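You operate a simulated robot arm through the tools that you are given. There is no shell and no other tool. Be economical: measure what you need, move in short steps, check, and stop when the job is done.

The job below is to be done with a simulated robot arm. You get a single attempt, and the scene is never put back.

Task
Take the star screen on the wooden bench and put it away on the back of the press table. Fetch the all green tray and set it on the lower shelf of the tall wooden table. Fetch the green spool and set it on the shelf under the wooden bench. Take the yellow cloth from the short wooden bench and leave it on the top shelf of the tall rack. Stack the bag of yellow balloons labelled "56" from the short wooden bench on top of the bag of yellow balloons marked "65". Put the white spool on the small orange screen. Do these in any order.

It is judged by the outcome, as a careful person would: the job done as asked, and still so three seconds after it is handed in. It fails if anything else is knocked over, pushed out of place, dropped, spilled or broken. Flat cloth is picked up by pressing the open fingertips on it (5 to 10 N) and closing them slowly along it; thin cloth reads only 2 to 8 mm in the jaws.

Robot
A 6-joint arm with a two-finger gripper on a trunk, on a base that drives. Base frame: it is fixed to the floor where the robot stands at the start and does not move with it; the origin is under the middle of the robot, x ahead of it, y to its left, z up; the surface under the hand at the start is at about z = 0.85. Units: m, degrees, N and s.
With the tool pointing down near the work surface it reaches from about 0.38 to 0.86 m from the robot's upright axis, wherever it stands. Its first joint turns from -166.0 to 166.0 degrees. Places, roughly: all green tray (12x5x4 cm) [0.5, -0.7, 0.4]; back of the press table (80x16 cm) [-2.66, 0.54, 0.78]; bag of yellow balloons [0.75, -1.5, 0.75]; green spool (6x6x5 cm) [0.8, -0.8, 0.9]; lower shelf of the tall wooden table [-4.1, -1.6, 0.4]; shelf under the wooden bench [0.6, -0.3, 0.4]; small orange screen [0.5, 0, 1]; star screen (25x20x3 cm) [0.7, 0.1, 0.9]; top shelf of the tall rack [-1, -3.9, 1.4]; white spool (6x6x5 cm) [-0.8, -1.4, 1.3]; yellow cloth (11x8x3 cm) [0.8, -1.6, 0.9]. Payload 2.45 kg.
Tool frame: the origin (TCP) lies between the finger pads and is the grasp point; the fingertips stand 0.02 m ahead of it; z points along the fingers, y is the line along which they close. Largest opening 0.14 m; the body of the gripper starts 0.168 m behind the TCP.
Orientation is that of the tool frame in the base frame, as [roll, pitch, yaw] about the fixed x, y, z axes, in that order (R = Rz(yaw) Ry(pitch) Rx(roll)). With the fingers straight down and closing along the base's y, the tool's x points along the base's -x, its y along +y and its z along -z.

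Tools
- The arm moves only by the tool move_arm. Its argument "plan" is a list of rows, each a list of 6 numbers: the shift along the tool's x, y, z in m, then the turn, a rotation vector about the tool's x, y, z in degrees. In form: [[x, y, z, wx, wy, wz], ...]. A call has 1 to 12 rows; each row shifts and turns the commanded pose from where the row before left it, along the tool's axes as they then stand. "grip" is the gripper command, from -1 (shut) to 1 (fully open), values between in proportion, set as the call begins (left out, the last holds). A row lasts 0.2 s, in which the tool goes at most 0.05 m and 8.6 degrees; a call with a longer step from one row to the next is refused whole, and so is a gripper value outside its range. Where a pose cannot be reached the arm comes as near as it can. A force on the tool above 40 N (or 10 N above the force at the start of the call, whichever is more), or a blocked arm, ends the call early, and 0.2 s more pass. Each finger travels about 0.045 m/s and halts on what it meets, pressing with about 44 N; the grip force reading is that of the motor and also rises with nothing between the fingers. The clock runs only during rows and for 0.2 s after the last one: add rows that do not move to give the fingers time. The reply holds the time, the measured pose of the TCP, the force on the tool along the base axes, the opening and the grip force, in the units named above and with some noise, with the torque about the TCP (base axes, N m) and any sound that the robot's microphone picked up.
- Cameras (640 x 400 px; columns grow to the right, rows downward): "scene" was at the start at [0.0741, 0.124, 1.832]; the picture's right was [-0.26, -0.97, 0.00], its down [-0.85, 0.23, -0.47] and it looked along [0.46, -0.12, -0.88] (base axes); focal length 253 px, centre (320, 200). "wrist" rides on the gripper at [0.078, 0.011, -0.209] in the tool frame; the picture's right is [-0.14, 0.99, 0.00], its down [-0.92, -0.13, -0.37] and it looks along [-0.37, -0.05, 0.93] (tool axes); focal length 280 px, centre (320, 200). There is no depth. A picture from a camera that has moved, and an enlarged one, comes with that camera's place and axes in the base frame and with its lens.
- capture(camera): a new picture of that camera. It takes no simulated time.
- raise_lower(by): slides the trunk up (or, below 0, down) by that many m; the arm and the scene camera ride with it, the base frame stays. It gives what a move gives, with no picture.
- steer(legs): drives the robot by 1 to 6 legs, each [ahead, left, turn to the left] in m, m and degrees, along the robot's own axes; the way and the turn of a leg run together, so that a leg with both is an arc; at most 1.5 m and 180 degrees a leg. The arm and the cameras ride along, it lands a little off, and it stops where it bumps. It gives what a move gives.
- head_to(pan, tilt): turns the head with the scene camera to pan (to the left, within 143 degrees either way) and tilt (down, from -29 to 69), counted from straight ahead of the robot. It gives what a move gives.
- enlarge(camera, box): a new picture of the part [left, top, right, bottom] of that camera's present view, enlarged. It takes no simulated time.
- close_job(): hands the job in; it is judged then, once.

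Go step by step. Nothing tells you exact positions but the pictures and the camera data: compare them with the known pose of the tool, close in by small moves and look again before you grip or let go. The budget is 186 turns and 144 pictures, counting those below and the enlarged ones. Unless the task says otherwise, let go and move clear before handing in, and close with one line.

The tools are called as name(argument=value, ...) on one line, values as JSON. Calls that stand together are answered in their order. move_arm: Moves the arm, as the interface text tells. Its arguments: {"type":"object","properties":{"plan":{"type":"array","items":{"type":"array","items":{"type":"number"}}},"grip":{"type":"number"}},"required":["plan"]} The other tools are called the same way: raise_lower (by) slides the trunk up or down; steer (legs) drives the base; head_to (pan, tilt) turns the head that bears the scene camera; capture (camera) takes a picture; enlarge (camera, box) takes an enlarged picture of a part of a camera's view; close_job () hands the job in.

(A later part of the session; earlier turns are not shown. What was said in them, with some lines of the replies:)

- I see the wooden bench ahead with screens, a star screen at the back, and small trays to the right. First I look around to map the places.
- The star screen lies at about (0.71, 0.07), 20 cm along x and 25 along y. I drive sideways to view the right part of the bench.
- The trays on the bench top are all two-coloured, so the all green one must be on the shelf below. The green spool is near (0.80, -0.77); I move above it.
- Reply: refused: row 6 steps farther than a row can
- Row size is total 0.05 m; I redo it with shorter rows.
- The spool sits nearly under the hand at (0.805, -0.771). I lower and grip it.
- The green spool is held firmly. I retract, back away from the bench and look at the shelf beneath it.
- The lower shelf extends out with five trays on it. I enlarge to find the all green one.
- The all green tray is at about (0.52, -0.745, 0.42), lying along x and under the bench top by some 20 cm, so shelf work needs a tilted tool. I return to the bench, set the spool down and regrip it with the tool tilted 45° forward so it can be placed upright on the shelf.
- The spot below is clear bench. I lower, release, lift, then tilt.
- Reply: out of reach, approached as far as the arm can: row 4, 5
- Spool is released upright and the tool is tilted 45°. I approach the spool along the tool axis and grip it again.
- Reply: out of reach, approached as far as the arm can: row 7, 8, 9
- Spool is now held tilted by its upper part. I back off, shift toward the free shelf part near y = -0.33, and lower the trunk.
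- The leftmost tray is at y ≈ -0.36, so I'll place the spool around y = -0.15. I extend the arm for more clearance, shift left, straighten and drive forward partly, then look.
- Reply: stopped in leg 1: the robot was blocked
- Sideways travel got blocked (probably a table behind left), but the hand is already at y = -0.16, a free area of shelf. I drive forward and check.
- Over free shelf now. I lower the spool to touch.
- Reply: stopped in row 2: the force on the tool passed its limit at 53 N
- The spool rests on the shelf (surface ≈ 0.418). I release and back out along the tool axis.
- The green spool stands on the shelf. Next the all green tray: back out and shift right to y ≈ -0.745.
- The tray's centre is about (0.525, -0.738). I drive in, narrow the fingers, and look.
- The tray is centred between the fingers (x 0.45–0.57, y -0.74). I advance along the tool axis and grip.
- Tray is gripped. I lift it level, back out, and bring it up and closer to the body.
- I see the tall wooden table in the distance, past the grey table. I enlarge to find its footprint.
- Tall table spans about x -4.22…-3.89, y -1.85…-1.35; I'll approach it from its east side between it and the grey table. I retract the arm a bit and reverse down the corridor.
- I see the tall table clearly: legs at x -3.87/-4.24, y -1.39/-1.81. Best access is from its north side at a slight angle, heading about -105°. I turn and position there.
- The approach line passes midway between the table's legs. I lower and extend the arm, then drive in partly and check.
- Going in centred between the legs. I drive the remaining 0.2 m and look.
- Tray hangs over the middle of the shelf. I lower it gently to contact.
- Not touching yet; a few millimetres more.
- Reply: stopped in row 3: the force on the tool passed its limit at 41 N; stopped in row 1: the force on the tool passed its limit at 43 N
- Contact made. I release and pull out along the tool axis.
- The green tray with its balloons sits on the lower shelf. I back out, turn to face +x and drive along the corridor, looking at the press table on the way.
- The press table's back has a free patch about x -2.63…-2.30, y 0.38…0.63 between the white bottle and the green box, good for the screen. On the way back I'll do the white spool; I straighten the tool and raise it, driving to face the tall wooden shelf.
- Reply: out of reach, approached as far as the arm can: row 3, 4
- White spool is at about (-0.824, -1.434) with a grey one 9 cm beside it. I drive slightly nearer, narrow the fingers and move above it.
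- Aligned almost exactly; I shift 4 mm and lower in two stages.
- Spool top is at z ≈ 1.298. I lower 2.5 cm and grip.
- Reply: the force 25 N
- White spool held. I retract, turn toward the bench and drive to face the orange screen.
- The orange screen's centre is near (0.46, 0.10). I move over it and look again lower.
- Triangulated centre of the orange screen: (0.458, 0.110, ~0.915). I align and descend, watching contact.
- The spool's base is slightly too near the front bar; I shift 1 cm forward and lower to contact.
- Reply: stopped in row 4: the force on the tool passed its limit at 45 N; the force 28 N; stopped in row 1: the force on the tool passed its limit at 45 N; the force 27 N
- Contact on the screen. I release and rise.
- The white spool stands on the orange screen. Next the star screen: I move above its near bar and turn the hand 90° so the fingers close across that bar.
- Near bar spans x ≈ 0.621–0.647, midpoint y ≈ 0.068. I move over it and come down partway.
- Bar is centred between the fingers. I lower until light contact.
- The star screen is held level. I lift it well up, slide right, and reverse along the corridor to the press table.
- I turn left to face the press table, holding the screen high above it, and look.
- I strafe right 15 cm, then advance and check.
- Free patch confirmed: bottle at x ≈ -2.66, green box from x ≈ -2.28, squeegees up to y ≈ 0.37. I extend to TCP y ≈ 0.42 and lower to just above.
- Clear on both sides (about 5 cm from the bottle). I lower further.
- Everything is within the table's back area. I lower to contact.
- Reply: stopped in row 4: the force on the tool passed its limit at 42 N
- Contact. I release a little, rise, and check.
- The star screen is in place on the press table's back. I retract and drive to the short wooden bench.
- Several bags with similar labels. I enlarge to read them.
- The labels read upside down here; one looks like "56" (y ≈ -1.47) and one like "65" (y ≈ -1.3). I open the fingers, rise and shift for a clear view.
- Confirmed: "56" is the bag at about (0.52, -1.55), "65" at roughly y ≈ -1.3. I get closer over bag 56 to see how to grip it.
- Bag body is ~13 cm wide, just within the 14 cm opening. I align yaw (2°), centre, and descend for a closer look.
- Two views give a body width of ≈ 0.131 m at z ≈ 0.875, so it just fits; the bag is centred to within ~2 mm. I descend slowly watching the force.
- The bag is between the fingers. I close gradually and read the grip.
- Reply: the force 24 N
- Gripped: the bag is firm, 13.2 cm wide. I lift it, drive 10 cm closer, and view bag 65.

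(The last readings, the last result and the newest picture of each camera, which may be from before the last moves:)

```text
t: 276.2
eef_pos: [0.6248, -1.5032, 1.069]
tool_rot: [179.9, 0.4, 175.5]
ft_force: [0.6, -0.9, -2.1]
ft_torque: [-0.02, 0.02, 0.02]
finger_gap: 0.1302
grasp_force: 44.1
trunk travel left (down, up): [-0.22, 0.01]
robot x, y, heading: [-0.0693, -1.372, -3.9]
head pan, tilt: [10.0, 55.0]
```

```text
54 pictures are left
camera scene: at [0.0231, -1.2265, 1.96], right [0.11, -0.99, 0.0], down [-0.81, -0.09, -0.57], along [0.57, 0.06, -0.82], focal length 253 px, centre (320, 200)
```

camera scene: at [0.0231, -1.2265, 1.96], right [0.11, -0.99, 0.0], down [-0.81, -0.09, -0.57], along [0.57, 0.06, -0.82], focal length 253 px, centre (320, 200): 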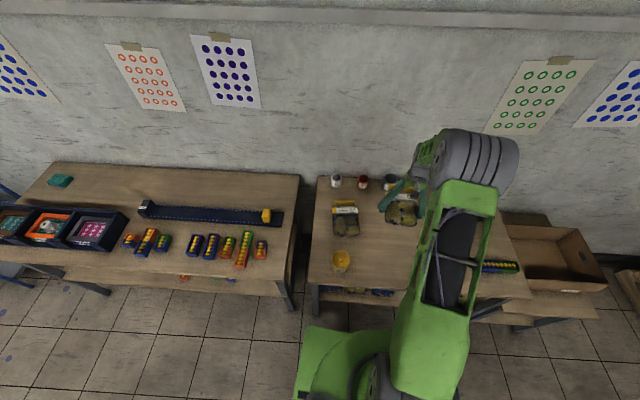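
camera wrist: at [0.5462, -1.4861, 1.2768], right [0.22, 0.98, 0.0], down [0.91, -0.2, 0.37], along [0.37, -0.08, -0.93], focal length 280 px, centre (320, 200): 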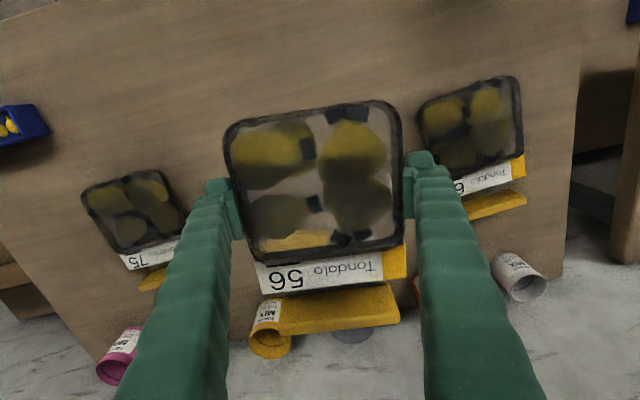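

Bag 65's body centre is (0.647, -1.286). I carry 56 over it and align its yaw.

move_arm(plan=[[-0.0028, 0.0438, 0, 0, 0, 0], [-0.0028, 0.0438, 0, 0, 0, 0], [-0.0028, 0.0438, 0, 0, 0, 0], [-0.0028, 0.0438, 0, 0, 0, 0], [-0.0028, 0.0436, 0, 0, 0, 0], [0, 0, 0, 0, 0, -5.5], [0, 0, 0.04, 0, 0, 0], [0, 0, 0.03, 0, 0, 0], [0, 0, 0, 0, 0, 0]])

capture(camera="wrist")

head_to(pan=40, tilt=50)

enlarge(camera="scene", box=[320, 120, 640, 320])

```text
t: 278.2
eef_pos: [0.6576, -1.2849, 0.9999]
tool_rot: [180.0, 0.4, -178.9]
ft_force: [0.4, 0.2, -2.2]
ft_torque: [-0.02, 0.04, -0.04]
finger_gap: 0.1305
grasp_force: 44.1
trunk travel left (down, up): [-0.22, 0.01]
robot x, y, heading: [-0.0704, -1.3739, -4.0]
head pan, tilt: [10.0, 55.0]
```

```text
53 pictures are left
camera wrist: at [0.5777, -1.2758, 1.2077], right [0.12, 0.99, 0.0], down [0.92, -0.11, 0.38], along [0.37, -0.04, -0.93], focal length 280 px, centre (320, 200)
```

wrist: 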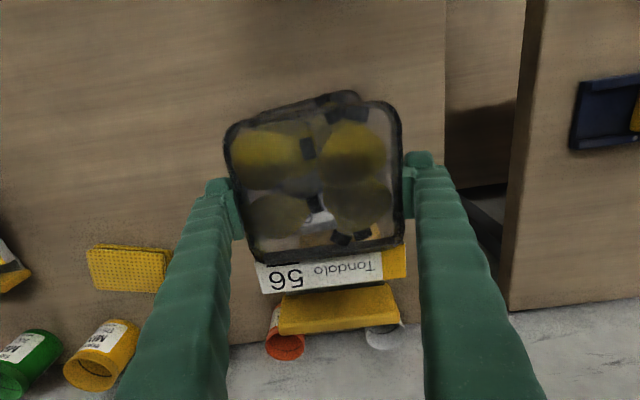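

```text
t: 279.1
eef_pos: [0.6571, -1.2857, 0.9987]
tool_rot: [-179.9, 0.4, -179.0]
ft_force: [0.3, 0.4, -2.0]
ft_torque: [-0.01, 0.02, 0.0]
finger_gap: 0.1304
grasp_force: 43.8
trunk travel left (down, up): [-0.22, 0.01]
robot x, y, heading: [-0.0701, -1.3723, -3.9]
head pan, tilt: [40.0, 50.0]
```

```text
2.00 times, centred on (480, 220) of scene
camera zoom: at [0.0135, -1.1889, 1.9665], right [0.59, -0.81, 0.0], down [-0.62, -0.45, -0.64], along [0.52, 0.38, -0.77], focal length 506 px, centre (0, 160)
```

zoom: 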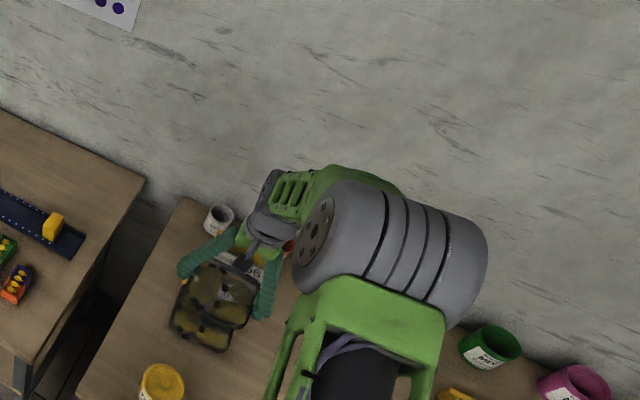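

Bag 65 is turned ~7° more and its centre is ~7 mm off; I fine-align and lower.

move_arm(plan=[[-0.005, -0.007, 0, 0, 0, -6], [0, 0, 0.03, 0, 0, 0], [0, 0, 0.025, 0, 0, 0], [0, 0, 0, 0, 0, 0]])

capture(camera="wrist")

enlarge(camera="scene", box=[360, 190, 520, 310])

```text
t: 280.1
eef_pos: [0.6626, -1.2952, 0.9476]
tool_rot: [-179.9, 0.4, -173.1]
ft_force: [0.0, -0.2, -2.5]
ft_torque: [-0.02, 0.01, -0.02]
finger_gap: 0.1303
grasp_force: 44.0
trunk travel left (down, up): [-0.22, 0.01]
robot x, y, heading: [-0.0685, -1.371, -3.8]
head pan, tilt: [40.0, 50.0]
```

```text
51 pictures are left
camera wrist: at [0.582, -1.2928, 1.1552], right [0.02, 1.0, 0.0], down [0.93, -0.01, 0.38], along [0.38, -0.01, -0.93], focal length 280 px, centre (320, 200)
```

wrist: 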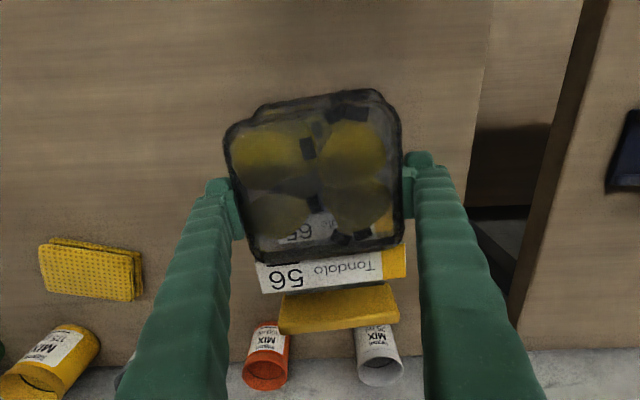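

```text
3.33 times, centred on (440, 250) of scene
camera zoom: at [0.0132, -1.1888, 1.9665], right [0.59, -0.81, 0.0], down [-0.62, -0.45, -0.64], along [0.52, 0.38, -0.77], focal length 843 px, centre (-80, 33)
```

zoom: 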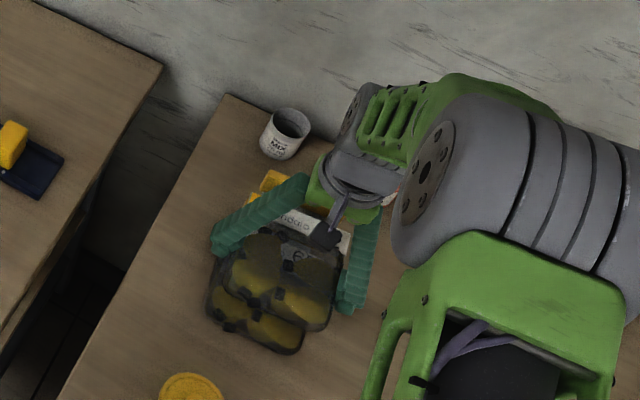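

Well aligned now. I lower to contact.

move_arm(plan=[[0, 0, 0.01, 0, 0, 0], [0, 0, 0.008, 0, 0, 0], [0, 0, 0.004, 0, 0, 0], [0, 0, 0.004, 0, 0, 0], [0, 0, 0, 0, 0, 0]])

move_arm(plan=[[0, 0, 0.003, 0, 0, 0], [0, 0, 0.003, 0, 0, 0], [0, 0, 0.003, 0, 0, 0], [0, 0, 0, 0, 0, 0]])

```text
t: 281.3
eef_pos: [0.6633, -1.2913, 0.9181]
tool_rot: [-179.9, 0.4, -173.0]
ft_force: [-0.8, -0.8, 5.7]
ft_torque: [0.33, -0.07, 0.01]
finger_gap: 0.13
grasp_force: 44.0
trunk travel left (down, up): [-0.22, 0.01]
robot x, y, heading: [-0.0686, -1.3744, -4.1]
head pan, tilt: [40.0, 50.0]
```

```text
t: 281.9
eef_pos: [0.6649, -1.2909, 0.919]
tool_rot: [-180.0, 0.8, -172.9]
ft_force: [-4.6, -1.6, 20.5]
ft_torque: [0.63, 0.87, 0.19]
finger_gap: 0.1302
grasp_force: 43.9
trunk travel left (down, up): [-0.22, 0.01]
robot x, y, heading: [-0.0723, -1.3727, -3.9]
head pan, tilt: [40.0, 50.0]
stopped in row 3: the force on the tool passed its limit at 44 N (the readings are from after the stop); the commanded pose is now the measured one
```

Resting on bag 65. I open fully and rise straight up.

move_arm(plan=[[0, 0, -0.002, 0, 0, 0], [0, 0, 0, 0, 0, 0], [0, 0, 0, 0, 0, 0], [0, 0, 0, 0, 0, 0]], grip=1)

move_arm(plan=[[0, 0, -0.01, 0, 0, 0], [0, 0, -0.02, 0, 0, 0], [0, 0, -0.04, 0, 0, 0], [0, 0, -0.05, 0, 0, 0], [0, 0, -0.05, 0, 0, 0], [0, 0, 0, 0, 0, 0]])

capture(camera="wrist")

enlarge(camera="scene", box=[360, 190, 520, 310])

```text
t: 282.9
eef_pos: [0.6647, -1.2909, 0.9183]
tool_rot: [179.9, 0.6, -173.0]
ft_force: [-0.2, 0.7, 0.1]
ft_torque: [-0.01, 0.02, -0.05]
finger_gap: 0.1402
grasp_force: 0.0
trunk travel left (down, up): [-0.22, 0.01]
robot x, y, heading: [-0.0733, -1.3741, -3.9]
head pan, tilt: [40.0, 50.0]
```

```text
t: 284.3
eef_pos: [0.6624, -1.2903, 1.0856]
tool_rot: [-180.0, 0.6, -173.0]
ft_force: [0.2, 0.4, 0.0]
ft_torque: [0.02, 0.01, 0.03]
finger_gap: 0.14
grasp_force: 0.1
trunk travel left (down, up): [-0.22, 0.01]
robot x, y, heading: [-0.0715, -1.3742, -4.0]
head pan, tilt: [40.0, 50.0]
```

```text
49 pictures are left
camera wrist: at [0.5818, -1.2896, 1.2931], right [0.02, 1.0, 0.0], down [0.93, -0.02, 0.38], along [0.38, -0.01, -0.93], focal length 280 px, centre (320, 200)
```

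wrist: 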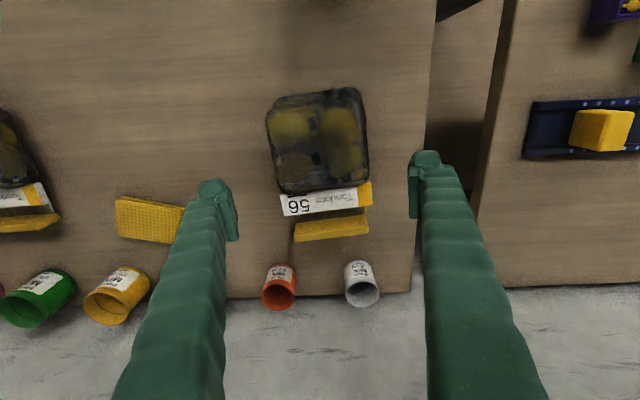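

```text
3.33 times, centred on (440, 250) of scene
camera zoom: at [0.0139, -1.1887, 1.9664], right [0.59, -0.81, 0.0], down [-0.62, -0.45, -0.64], along [0.52, 0.38, -0.77], focal length 843 px, centre (-80, 33)
```

zoom: 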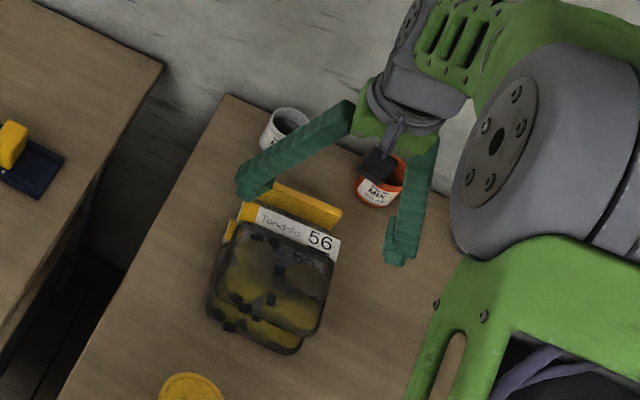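

Bag 56 sits squarely on 65. Next the yellow cloth at about (0.805, -1.585): I reposition the base for reach and move over it.

steer(legs=[[0.08, -0.2, 4]])

capture(camera="wrist")

```text
t: 286.7
eef_pos: [0.7282, -1.4421, 1.0853]
tool_rot: [180.0, 0.7, -169.2]
ft_force: [0.7, 0.5, 0.3]
ft_torque: [-0.03, 0.03, 0.02]
finger_gap: 0.14
grasp_force: 0.1
trunk travel left (down, up): [-0.22, 0.01]
robot x, y, heading: [0.0029, -1.5761, -0.3]
head pan, tilt: [40.0, 50.0]
```

```text
47 pictures are left
camera wrist: at [0.6476, -1.4469, 1.2931], right [-0.05, 1.0, 0.0], down [0.92, 0.04, 0.38], along [0.38, 0.02, -0.93], focal length 280 px, centre (320, 200)
```

wrist: 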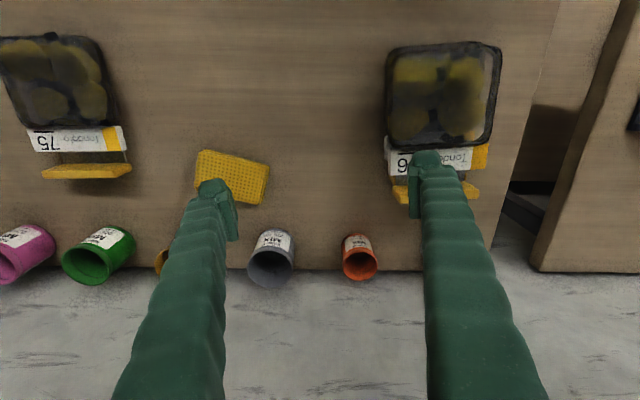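

move_arm(plan=[[-0.009, -0.036, 0, 0, 0, 0], [-0.009, -0.036, 0, 0, 0, 0], [-0.009, -0.036, 0, 0, 0, 0], [-0.009, -0.036, 0, 0, 0, 0], [0, 0, 0, 0, 0, 7], [0, 0, 0, 0, 0, 7], [0, 0, 0, 0, 0, 7], [0, 0, 0.04, 0, 0, 0], [0, 0, 0.04, 0, 0, 0], [0, 0, 0, 0, 0, 0]])

capture(camera="wrist")

```text
t: 288.9
eef_pos: [0.7917, -1.5765, 1.0047]
tool_rot: [179.8, 0.6, 169.7]
ft_force: [-0.3, 0.3, -0.3]
ft_torque: [-0.01, 0.01, 0.0]
finger_gap: 0.1397
grasp_force: 0.1
trunk travel left (down, up): [-0.22, 0.01]
robot x, y, heading: [0.0005, -1.5716, -0.1]
head pan, tilt: [40.0, 50.0]
```

```text
46 pictures are left
camera wrist: at [0.7134, -1.5521, 1.2123], right [0.31, 0.95, 0.01], down [0.88, -0.29, 0.38], along [0.36, -0.11, -0.93], focal length 280 px, centre (320, 200)
```

wrist: 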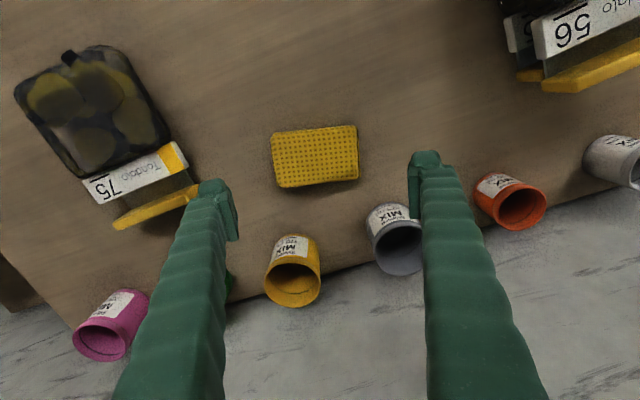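

Cloth is centred and aligned. I lower to just above the bench and close slowly around it.

move_arm(plan=[[0, -0.004, 0.04, 0, 0, 0], [0, 0, 0.045, 0, 0, 0], [0, 0, 0.035, 0, 0, 0], [0, 0, 0.006, 0, 0, 0], [0, 0, 0, 0, 0, 0]])

capture(camera="wrist")

```text
t: 290.1
eef_pos: [0.7927, -1.5809, 0.8791]
tool_rot: [179.8, 0.6, 169.7]
ft_force: [0.9, 0.4, 0.0]
ft_torque: [0.02, 0.0, -0.04]
finger_gap: 0.1398
grasp_force: 0.0
trunk travel left (down, up): [-0.22, 0.01]
robot x, y, heading: [0.0013, -1.5705, -0.2]
head pan, tilt: [40.0, 50.0]
```

```text
45 pictures are left
camera wrist: at [0.7156, -1.5558, 1.0866], right [0.31, 0.95, 0.01], down [0.88, -0.29, 0.38], along [0.36, -0.11, -0.93], focal length 280 px, centre (320, 200)
```

wrist: 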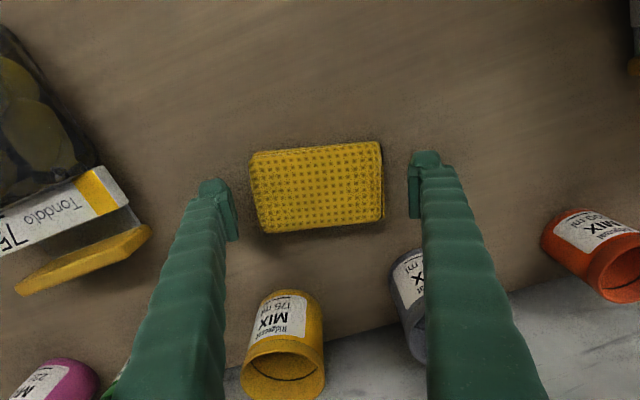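

move_arm(plan=[[0, 0, 0.003, 0, 0, 0], [0, 0, 0, 0, 0, 0], [0, 0, 0, 0, 0, 0], [0, 0, 0, 0, 0, 0]], grip=0.3)

capture(camera="wrist")

```text
t: 291.1
eef_pos: [0.7918, -1.5789, 0.8758]
tool_rot: [179.8, 0.6, 169.7]
ft_force: [-0.2, -0.5, 0.8]
ft_torque: [0.07, 0.02, 0.03]
finger_gap: 0.109
grasp_force: 44.4
trunk travel left (down, up): [-0.22, 0.01]
robot x, y, heading: [0.0007, -1.5699, -0.3]
head pan, tilt: [40.0, 50.0]
```

```text
44 pictures are left
camera wrist: at [0.7148, -1.556, 1.084], right [0.31, 0.95, 0.0], down [0.88, -0.29, 0.38], along [0.36, -0.11, -0.93], focal length 280 px, centre (320, 200)
```

wrist: 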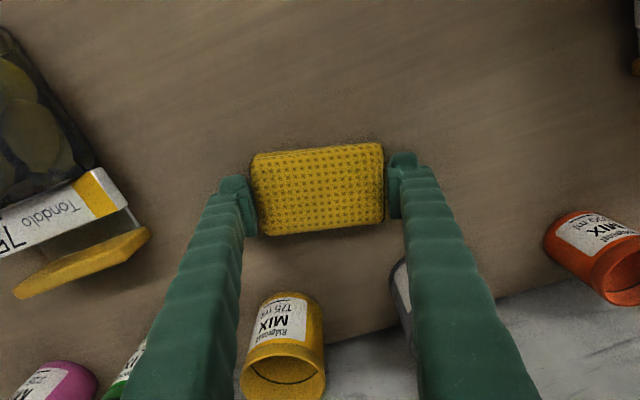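

The cloth is firm and gripped (10.9 cm). I lift it, retract, and drive toward the tall rack.

move_arm(plan=[[0, 0, -0.03, 0, 0, 0], [0, 0, -0.05, 0, 0, 0], [0, 0, -0.05, 0, 0, 0], [0, 0, -0.05, 0, 0, 0], [0, 0, -0.05, 0, 0, 0], [0, 0, -0.05, 0, 0, 0], [0.045, 0, 0, 0, 0, 0], [0.045, 0, 0, 0, 0, 0], [0.045, 0, 0, 0, 0, 0], [0.045, 0, 0, 0, 0, 0], [0, 0, 0, 0, 0, 0]], grip=-1)

steer(legs=[[-0.25, 0, 0], [0, -1.2, 0], [0, 0, -90]])

head_to(pan=-25, tilt=25)

capture(camera="scene")

capture(camera="wrist")

```text
t: 293.5
eef_pos: [0.6102, -1.5476, 1.1522]
tool_rot: [179.9, 0.5, 169.7]
ft_force: [0.5, -0.7, -0.2]
ft_torque: [0.03, 0.04, -0.01]
finger_gap: 0.1092
grasp_force: 43.9
trunk travel left (down, up): [-0.22, 0.01]
robot x, y, heading: [0.0041, -1.5732, -0.1]
head pan, tilt: [40.0, 50.0]
```

```text
t: 309.2
eef_pos: [-0.2248, -3.3469, 1.1522]
tool_rot: [179.8, 0.7, 80.5]
ft_force: [0.3, 0.3, -0.1]
ft_torque: [-0.01, -0.02, -0.02]
finger_gap: 0.1085
grasp_force: 44.0
trunk travel left (down, up): [-0.22, 0.01]
robot x, y, heading: [-0.257, -2.7399, -89.6]
head pan, tilt: [40.0, 50.0]
```

```text
t: 310.5
eef_pos: [-0.2257, -3.3488, 1.1523]
tool_rot: [179.7, 0.5, 80.6]
ft_force: [0.9, 1.2, -0.4]
ft_torque: [0.01, -0.01, -0.01]
finger_gap: 0.1085
grasp_force: 44.0
trunk travel left (down, up): [-0.22, 0.01]
robot x, y, heading: [-0.2577, -2.7438, -89.7]
head pan, tilt: [-25.0, 25.0]
```

```text
43 pictures are left
camera scene: at [-0.1551, -2.8331, 2.004], right [-0.91, 0.41, 0.0], down [0.17, 0.39, -0.91], along [-0.37, -0.83, -0.42], focal length 253 px, centre (320, 200)
```

scene: 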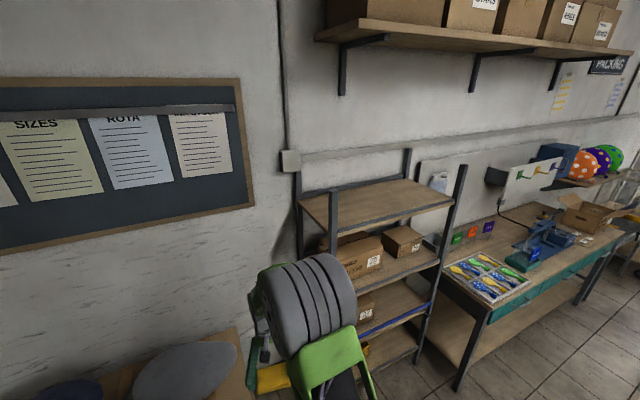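

```text
42 pictures are left
camera wrist: at [-0.2017, -3.2705, 1.3605], right [0.95, -0.3, 0.0], down [-0.28, -0.88, 0.38], along [-0.11, -0.36, -0.93], focal length 280 px, centre (320, 200)
```

wrist: 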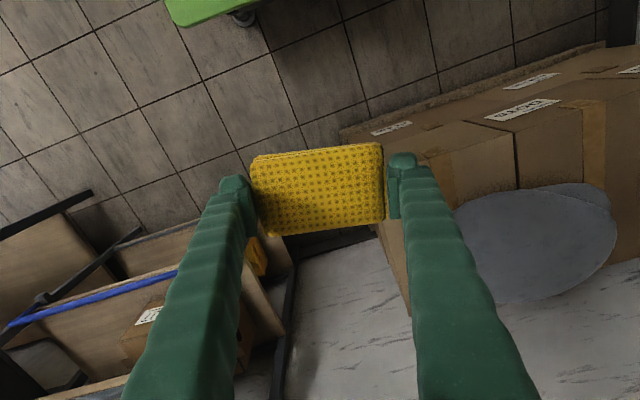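

The rack's top shelf is empty, spanning x -0.59…-1.32, y -3.67…-4.08, z ≈ 1.4. I raise the cloth and slide over in front of the rack.

move_arm(plan=[[0, 0, -0.05, 0, 0, 0], [0, 0, -0.05, 0, 0, 0], [0, 0, -0.05, 0, 0, 0], [0, 0, -0.05, 0, 0, 0], [0, 0, -0.05, 0, 0, 0], [0, 0, -0.05, 0, 0, 0], [0, 0, -0.05, 0, 0, 0], [0, 0, 0, 0, 0, 0]])

raise_lower(by=0.01)

steer(legs=[[0, -0.72, 0]])

capture(camera="wrist")

head_to(pan=15, tilt=30)

capture(camera="scene")

```text
t: 312.3
eef_pos: [-0.2277, -3.3409, 1.5022]
tool_rot: [179.8, 0.6, 80.6]
ft_force: [0.2, 0.1, -1.4]
ft_torque: [0.02, 0.0, -0.01]
finger_gap: 0.1083
grasp_force: 43.9
trunk travel left (down, up): [-0.22, 0.01]
robot x, y, heading: [-0.2601, -2.743, -89.8]
head pan, tilt: [-25.0, 25.0]
```

```text
t: 312.9
eef_pos: [-0.2265, -3.3401, 1.5114]
tool_rot: [179.8, 0.6, 80.6]
ft_force: [-0.7, -0.3, 0.1]
ft_torque: [0.0, -0.01, 0.01]
finger_gap: 0.1085
grasp_force: 44.4
trunk travel left (down, up): [-0.23, 0.0]
robot x, y, heading: [-0.2598, -2.7428, -89.3]
head pan, tilt: [-25.0, 25.0]
```

```text
t: 319.7
eef_pos: [-0.9608, -3.3465, 1.5119]
tool_rot: [179.8, 0.6, 80.3]
ft_force: [-0.5, 0.4, -1.3]
ft_torque: [-0.01, 0.01, 0.06]
finger_gap: 0.1084
grasp_force: 44.5
trunk travel left (down, up): [-0.23, 0.0]
robot x, y, heading: [-0.9892, -2.7451, -89.9]
head pan, tilt: [-25.0, 25.0]
```

```text
41 pictures are left
camera wrist: at [-0.9375, -3.2687, 1.7197], right [0.95, -0.3, 0.01], down [-0.28, -0.88, 0.38], along [-0.11, -0.36, -0.93], focal length 280 px, centre (320, 200)
```

wrist: 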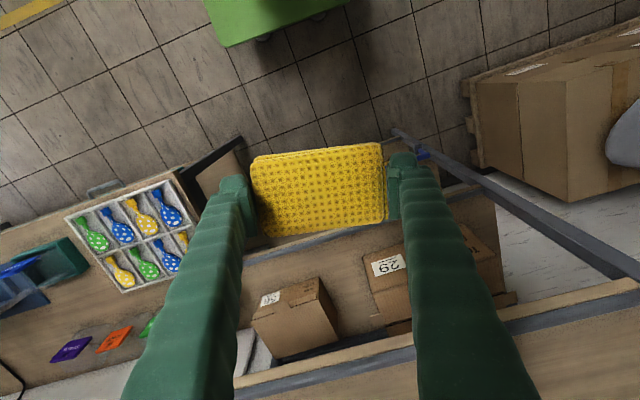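

```text
t: 320.8
eef_pos: [-0.9611, -3.3461, 1.5121]
tool_rot: [179.9, 0.6, 80.3]
ft_force: [-0.3, 0.7, -0.4]
ft_torque: [-0.01, -0.05, -0.01]
finger_gap: 0.1081
grasp_force: 44.0
trunk travel left (down, up): [-0.23, 0.0]
robot x, y, heading: [-0.9874, -2.7452, -89.7]
head pan, tilt: [15.0, 30.0]
```

```text
40 pictures are left
camera scene: at [-0.8238, -2.843, 2.0061], right [-0.96, -0.26, 0.0], down [-0.13, 0.48, -0.87], along [0.23, -0.84, -0.5], focal length 253 px, centre (320, 200)
```

scene: 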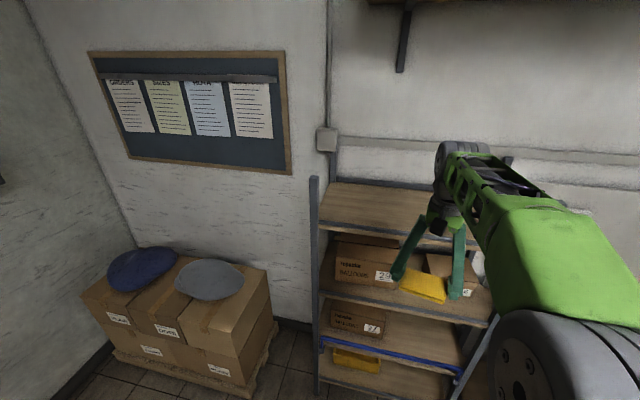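

The cloth clears the shelf height. I drive forward over it and check.

steer(legs=[[0.42, 0, 0]])

move_arm(plan=[[-0.045, -0.003, 0, 0, 0, 0], [-0.045, -0.003, 0, 0, 0, 0], [0, 0, 0, 0, 0, 0]])

capture(camera="wrist")

capture(camera="scene")

```text
t: 323.4
eef_pos: [-0.9618, -3.7731, 1.5118]
tool_rot: [179.8, 0.6, 79.9]
ft_force: [0.2, 0.0, -1.1]
ft_torque: [0.03, 0.02, 0.01]
finger_gap: 0.1084
grasp_force: 44.1
trunk travel left (down, up): [-0.23, 0.0]
robot x, y, heading: [-0.9891, -3.1733, -89.9]
head pan, tilt: [15.0, 30.0]
```

```text
t: 324.2
eef_pos: [-0.9835, -3.8561, 1.5134]
tool_rot: [179.8, 0.6, 79.9]
ft_force: [-1.8, 0.1, -1.7]
ft_torque: [0.01, 0.0, 0.02]
finger_gap: 0.1085
grasp_force: 44.0
trunk travel left (down, up): [-0.23, 0.0]
robot x, y, heading: [-0.9898, -3.1681, -89.8]
head pan, tilt: [15.0, 30.0]
```

```text
39 pictures are left
camera wrist: at [-0.9593, -3.7783, 1.7217], right [0.95, -0.31, 0.01], down [-0.29, -0.88, 0.38], along [-0.11, -0.36, -0.93], focal length 280 px, centre (320, 200)
```

wrist: 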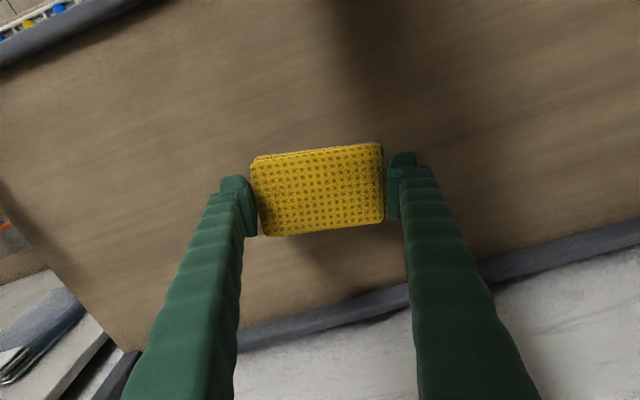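

```text
38 pictures are left
camera scene: at [-0.8228, -3.2673, 2.0062], right [-0.97, -0.26, 0.0], down [-0.13, 0.48, -0.87], along [0.22, -0.84, -0.5], focal length 253 px, centre (320, 200)
```

scene: 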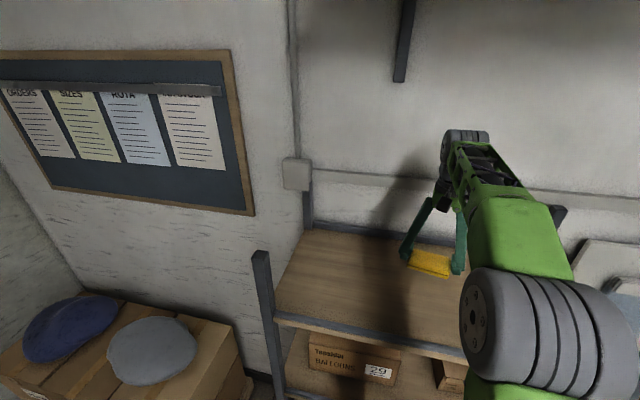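

Cloth is over the middle of the top shelf. I lower to contact.

move_arm(plan=[[0, 0, 0.03, 0, 0, 0], [0, 0, 0.025, 0, 0, 0], [0, 0, 0.01, 0, 0, 0], [0, 0, 0.005, 0, 0, 0], [0, 0, 0.004, 0, 0, 0], [0, 0, 0.004, 0, 0, 0], [0, 0, 0, 0, 0, 0]])

move_arm(plan=[[0, 0, 0.004, 0, 0, 0], [0, 0, 0.004, 0, 0, 0], [0, 0, 0.004, 0, 0, 0], [0, 0, 0.004, 0, 0, 0], [0, 0, 0, 0, 0, 0]])

```text
t: 325.4
eef_pos: [-0.984, -3.8589, 1.4483]
tool_rot: [179.7, 1.2, 80.0]
ft_force: [-0.2, 4.6, 12.2]
ft_torque: [0.55, -0.02, 0.06]
finger_gap: 0.1083
grasp_force: 43.8
trunk travel left (down, up): [-0.23, 0.0]
robot x, y, heading: [-0.9846, -3.1743, -89.9]
head pan, tilt: [15.0, 30.0]
stopped in row 5: the force on the tool passed its limit at 44 N (the readings are from after the stop); the commanded pose is now the measured one
```

```text
t: 325.9
eef_pos: [-0.9852, -3.8607, 1.4478]
tool_rot: [179.7, 1.7, 80.0]
ft_force: [0.5, 5.6, 17.9]
ft_torque: [0.77, 0.04, 0.05]
finger_gap: 0.1085
grasp_force: 44.0
trunk travel left (down, up): [-0.23, 0.0]
robot x, y, heading: [-0.9872, -3.17, -90.0]
head pan, tilt: [15.0, 30.0]
stopped in row 2: the force on the tool passed its limit at 44 N (the readings are from after the stop); the commanded pose is now the measured one
```

Contact with the shelf. I release and lift clear.

move_arm(plan=[[0, 0, -0.002, 0, 0, 0], [0, 0, 0, 0, 0, 0], [0, 0, 0, 0, 0, 0], [0, 0, 0, 0, 0, 0]], grip=1)

move_arm(plan=[[0, 0, -0.02, 0, 0, 0], [0, 0, -0.04, 0, 0, 0], [0, 0, -0.03, 0, 0, 0], [0, 0, 0, 0, 0, 0]])

capture(camera="wrist")

steer(legs=[[-0.7, 0, 0]])

capture(camera="scene")

```text
t: 326.9
eef_pos: [-0.9852, -3.8616, 1.4483]
tool_rot: [179.7, 1.6, 80.0]
ft_force: [-0.5, -0.9, 0.0]
ft_torque: [0.02, -0.02, -0.01]
finger_gap: 0.1401
grasp_force: 0.1
trunk travel left (down, up): [-0.23, 0.0]
robot x, y, heading: [-0.986, -3.1694, -89.9]
head pan, tilt: [15.0, 30.0]
```

```text
t: 327.9
eef_pos: [-0.9813, -3.8584, 1.5373]
tool_rot: [179.7, 1.7, 80.0]
ft_force: [0.4, 0.1, -0.1]
ft_torque: [0.01, 0.0, 0.01]
finger_gap: 0.1398
grasp_force: 0.0
trunk travel left (down, up): [-0.23, 0.0]
robot x, y, heading: [-0.9886, -3.1713, -90.2]
head pan, tilt: [15.0, 30.0]
```

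```text
37 pictures are left
camera wrist: at [-0.9573, -3.7777, 1.7439], right [0.95, -0.31, 0.01], down [-0.29, -0.87, 0.39], along [-0.11, -0.38, -0.92], focal length 280 px, centre (320, 200)
```

wrist: 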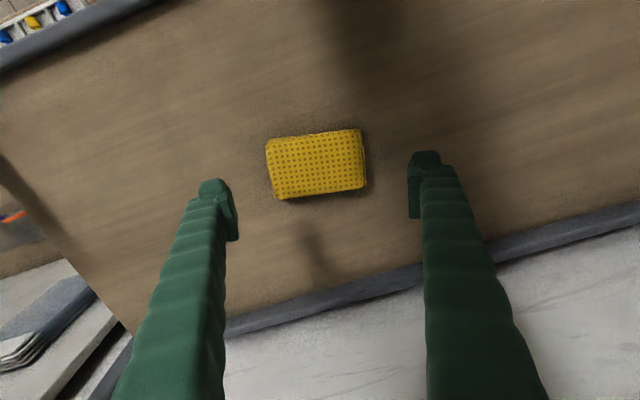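

```text
t: 331.7
eef_pos: [-0.9777, -3.1621, 1.5371]
tool_rot: [179.7, 1.7, 80.7]
ft_force: [-0.2, 1.1, -1.0]
ft_torque: [-0.06, 0.03, 0.04]
finger_gap: 0.1398
grasp_force: 0.1
trunk travel left (down, up): [-0.23, 0.0]
robot x, y, heading: [-0.9942, -2.4744, -89.4]
head pan, tilt: [15.0, 30.0]
```

```text
36 pictures are left
camera scene: at [-0.8262, -2.5691, 2.0061], right [-0.96, -0.27, 0.0], down [-0.14, 0.48, -0.87], along [0.23, -0.83, -0.5], focal length 253 px, centre (320, 200)
```

scene: 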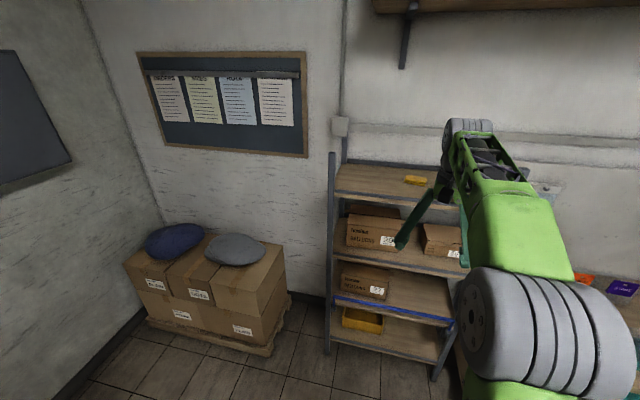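

The cloth lies on the top shelf. One last look back at the benches before handing in.

head_to(pan=125, tilt=25)

enlarge(camera="scene", box=[160, 100, 480, 300])

```text
t: 333.6
eef_pos: [-0.9773, -3.1621, 1.5373]
tool_rot: [179.8, 1.6, 80.7]
ft_force: [-0.5, -0.2, -0.2]
ft_torque: [0.01, 0.0, 0.01]
finger_gap: 0.1402
grasp_force: 0.0
trunk travel left (down, up): [-0.23, 0.0]
robot x, y, heading: [-0.9947, -2.4725, -89.5]
head pan, tilt: [125.0, 25.0]
```

```text
2.00 times, centred on (320, 200) of scene
camera zoom: at [-0.7758, -2.4291, 2.014], right [0.58, -0.81, 0.0], down [-0.34, -0.25, -0.91], along [0.74, 0.53, -0.42], focal length 506 px, centre (320, 200)
```

zoom: 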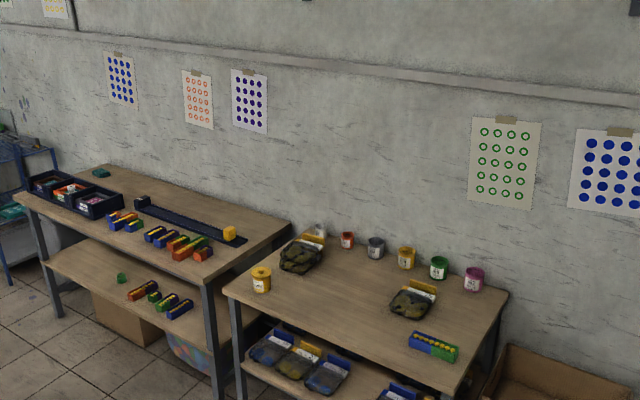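

The bags are still stacked, the white spool is on the orange screen, and the green spool stands on the shelf under the bench. The hand is clear, so I hand in.

close_job()

```text
The job is handed in.
```

All six jobs were done and handed in: the star screen, green tray, green spool, yellow cloth, bag "56" and white spool are each where you asked; the base was stopped once while driving sideways, probably by the table with the grey bin, and I saw nothing out of place there afterwards.
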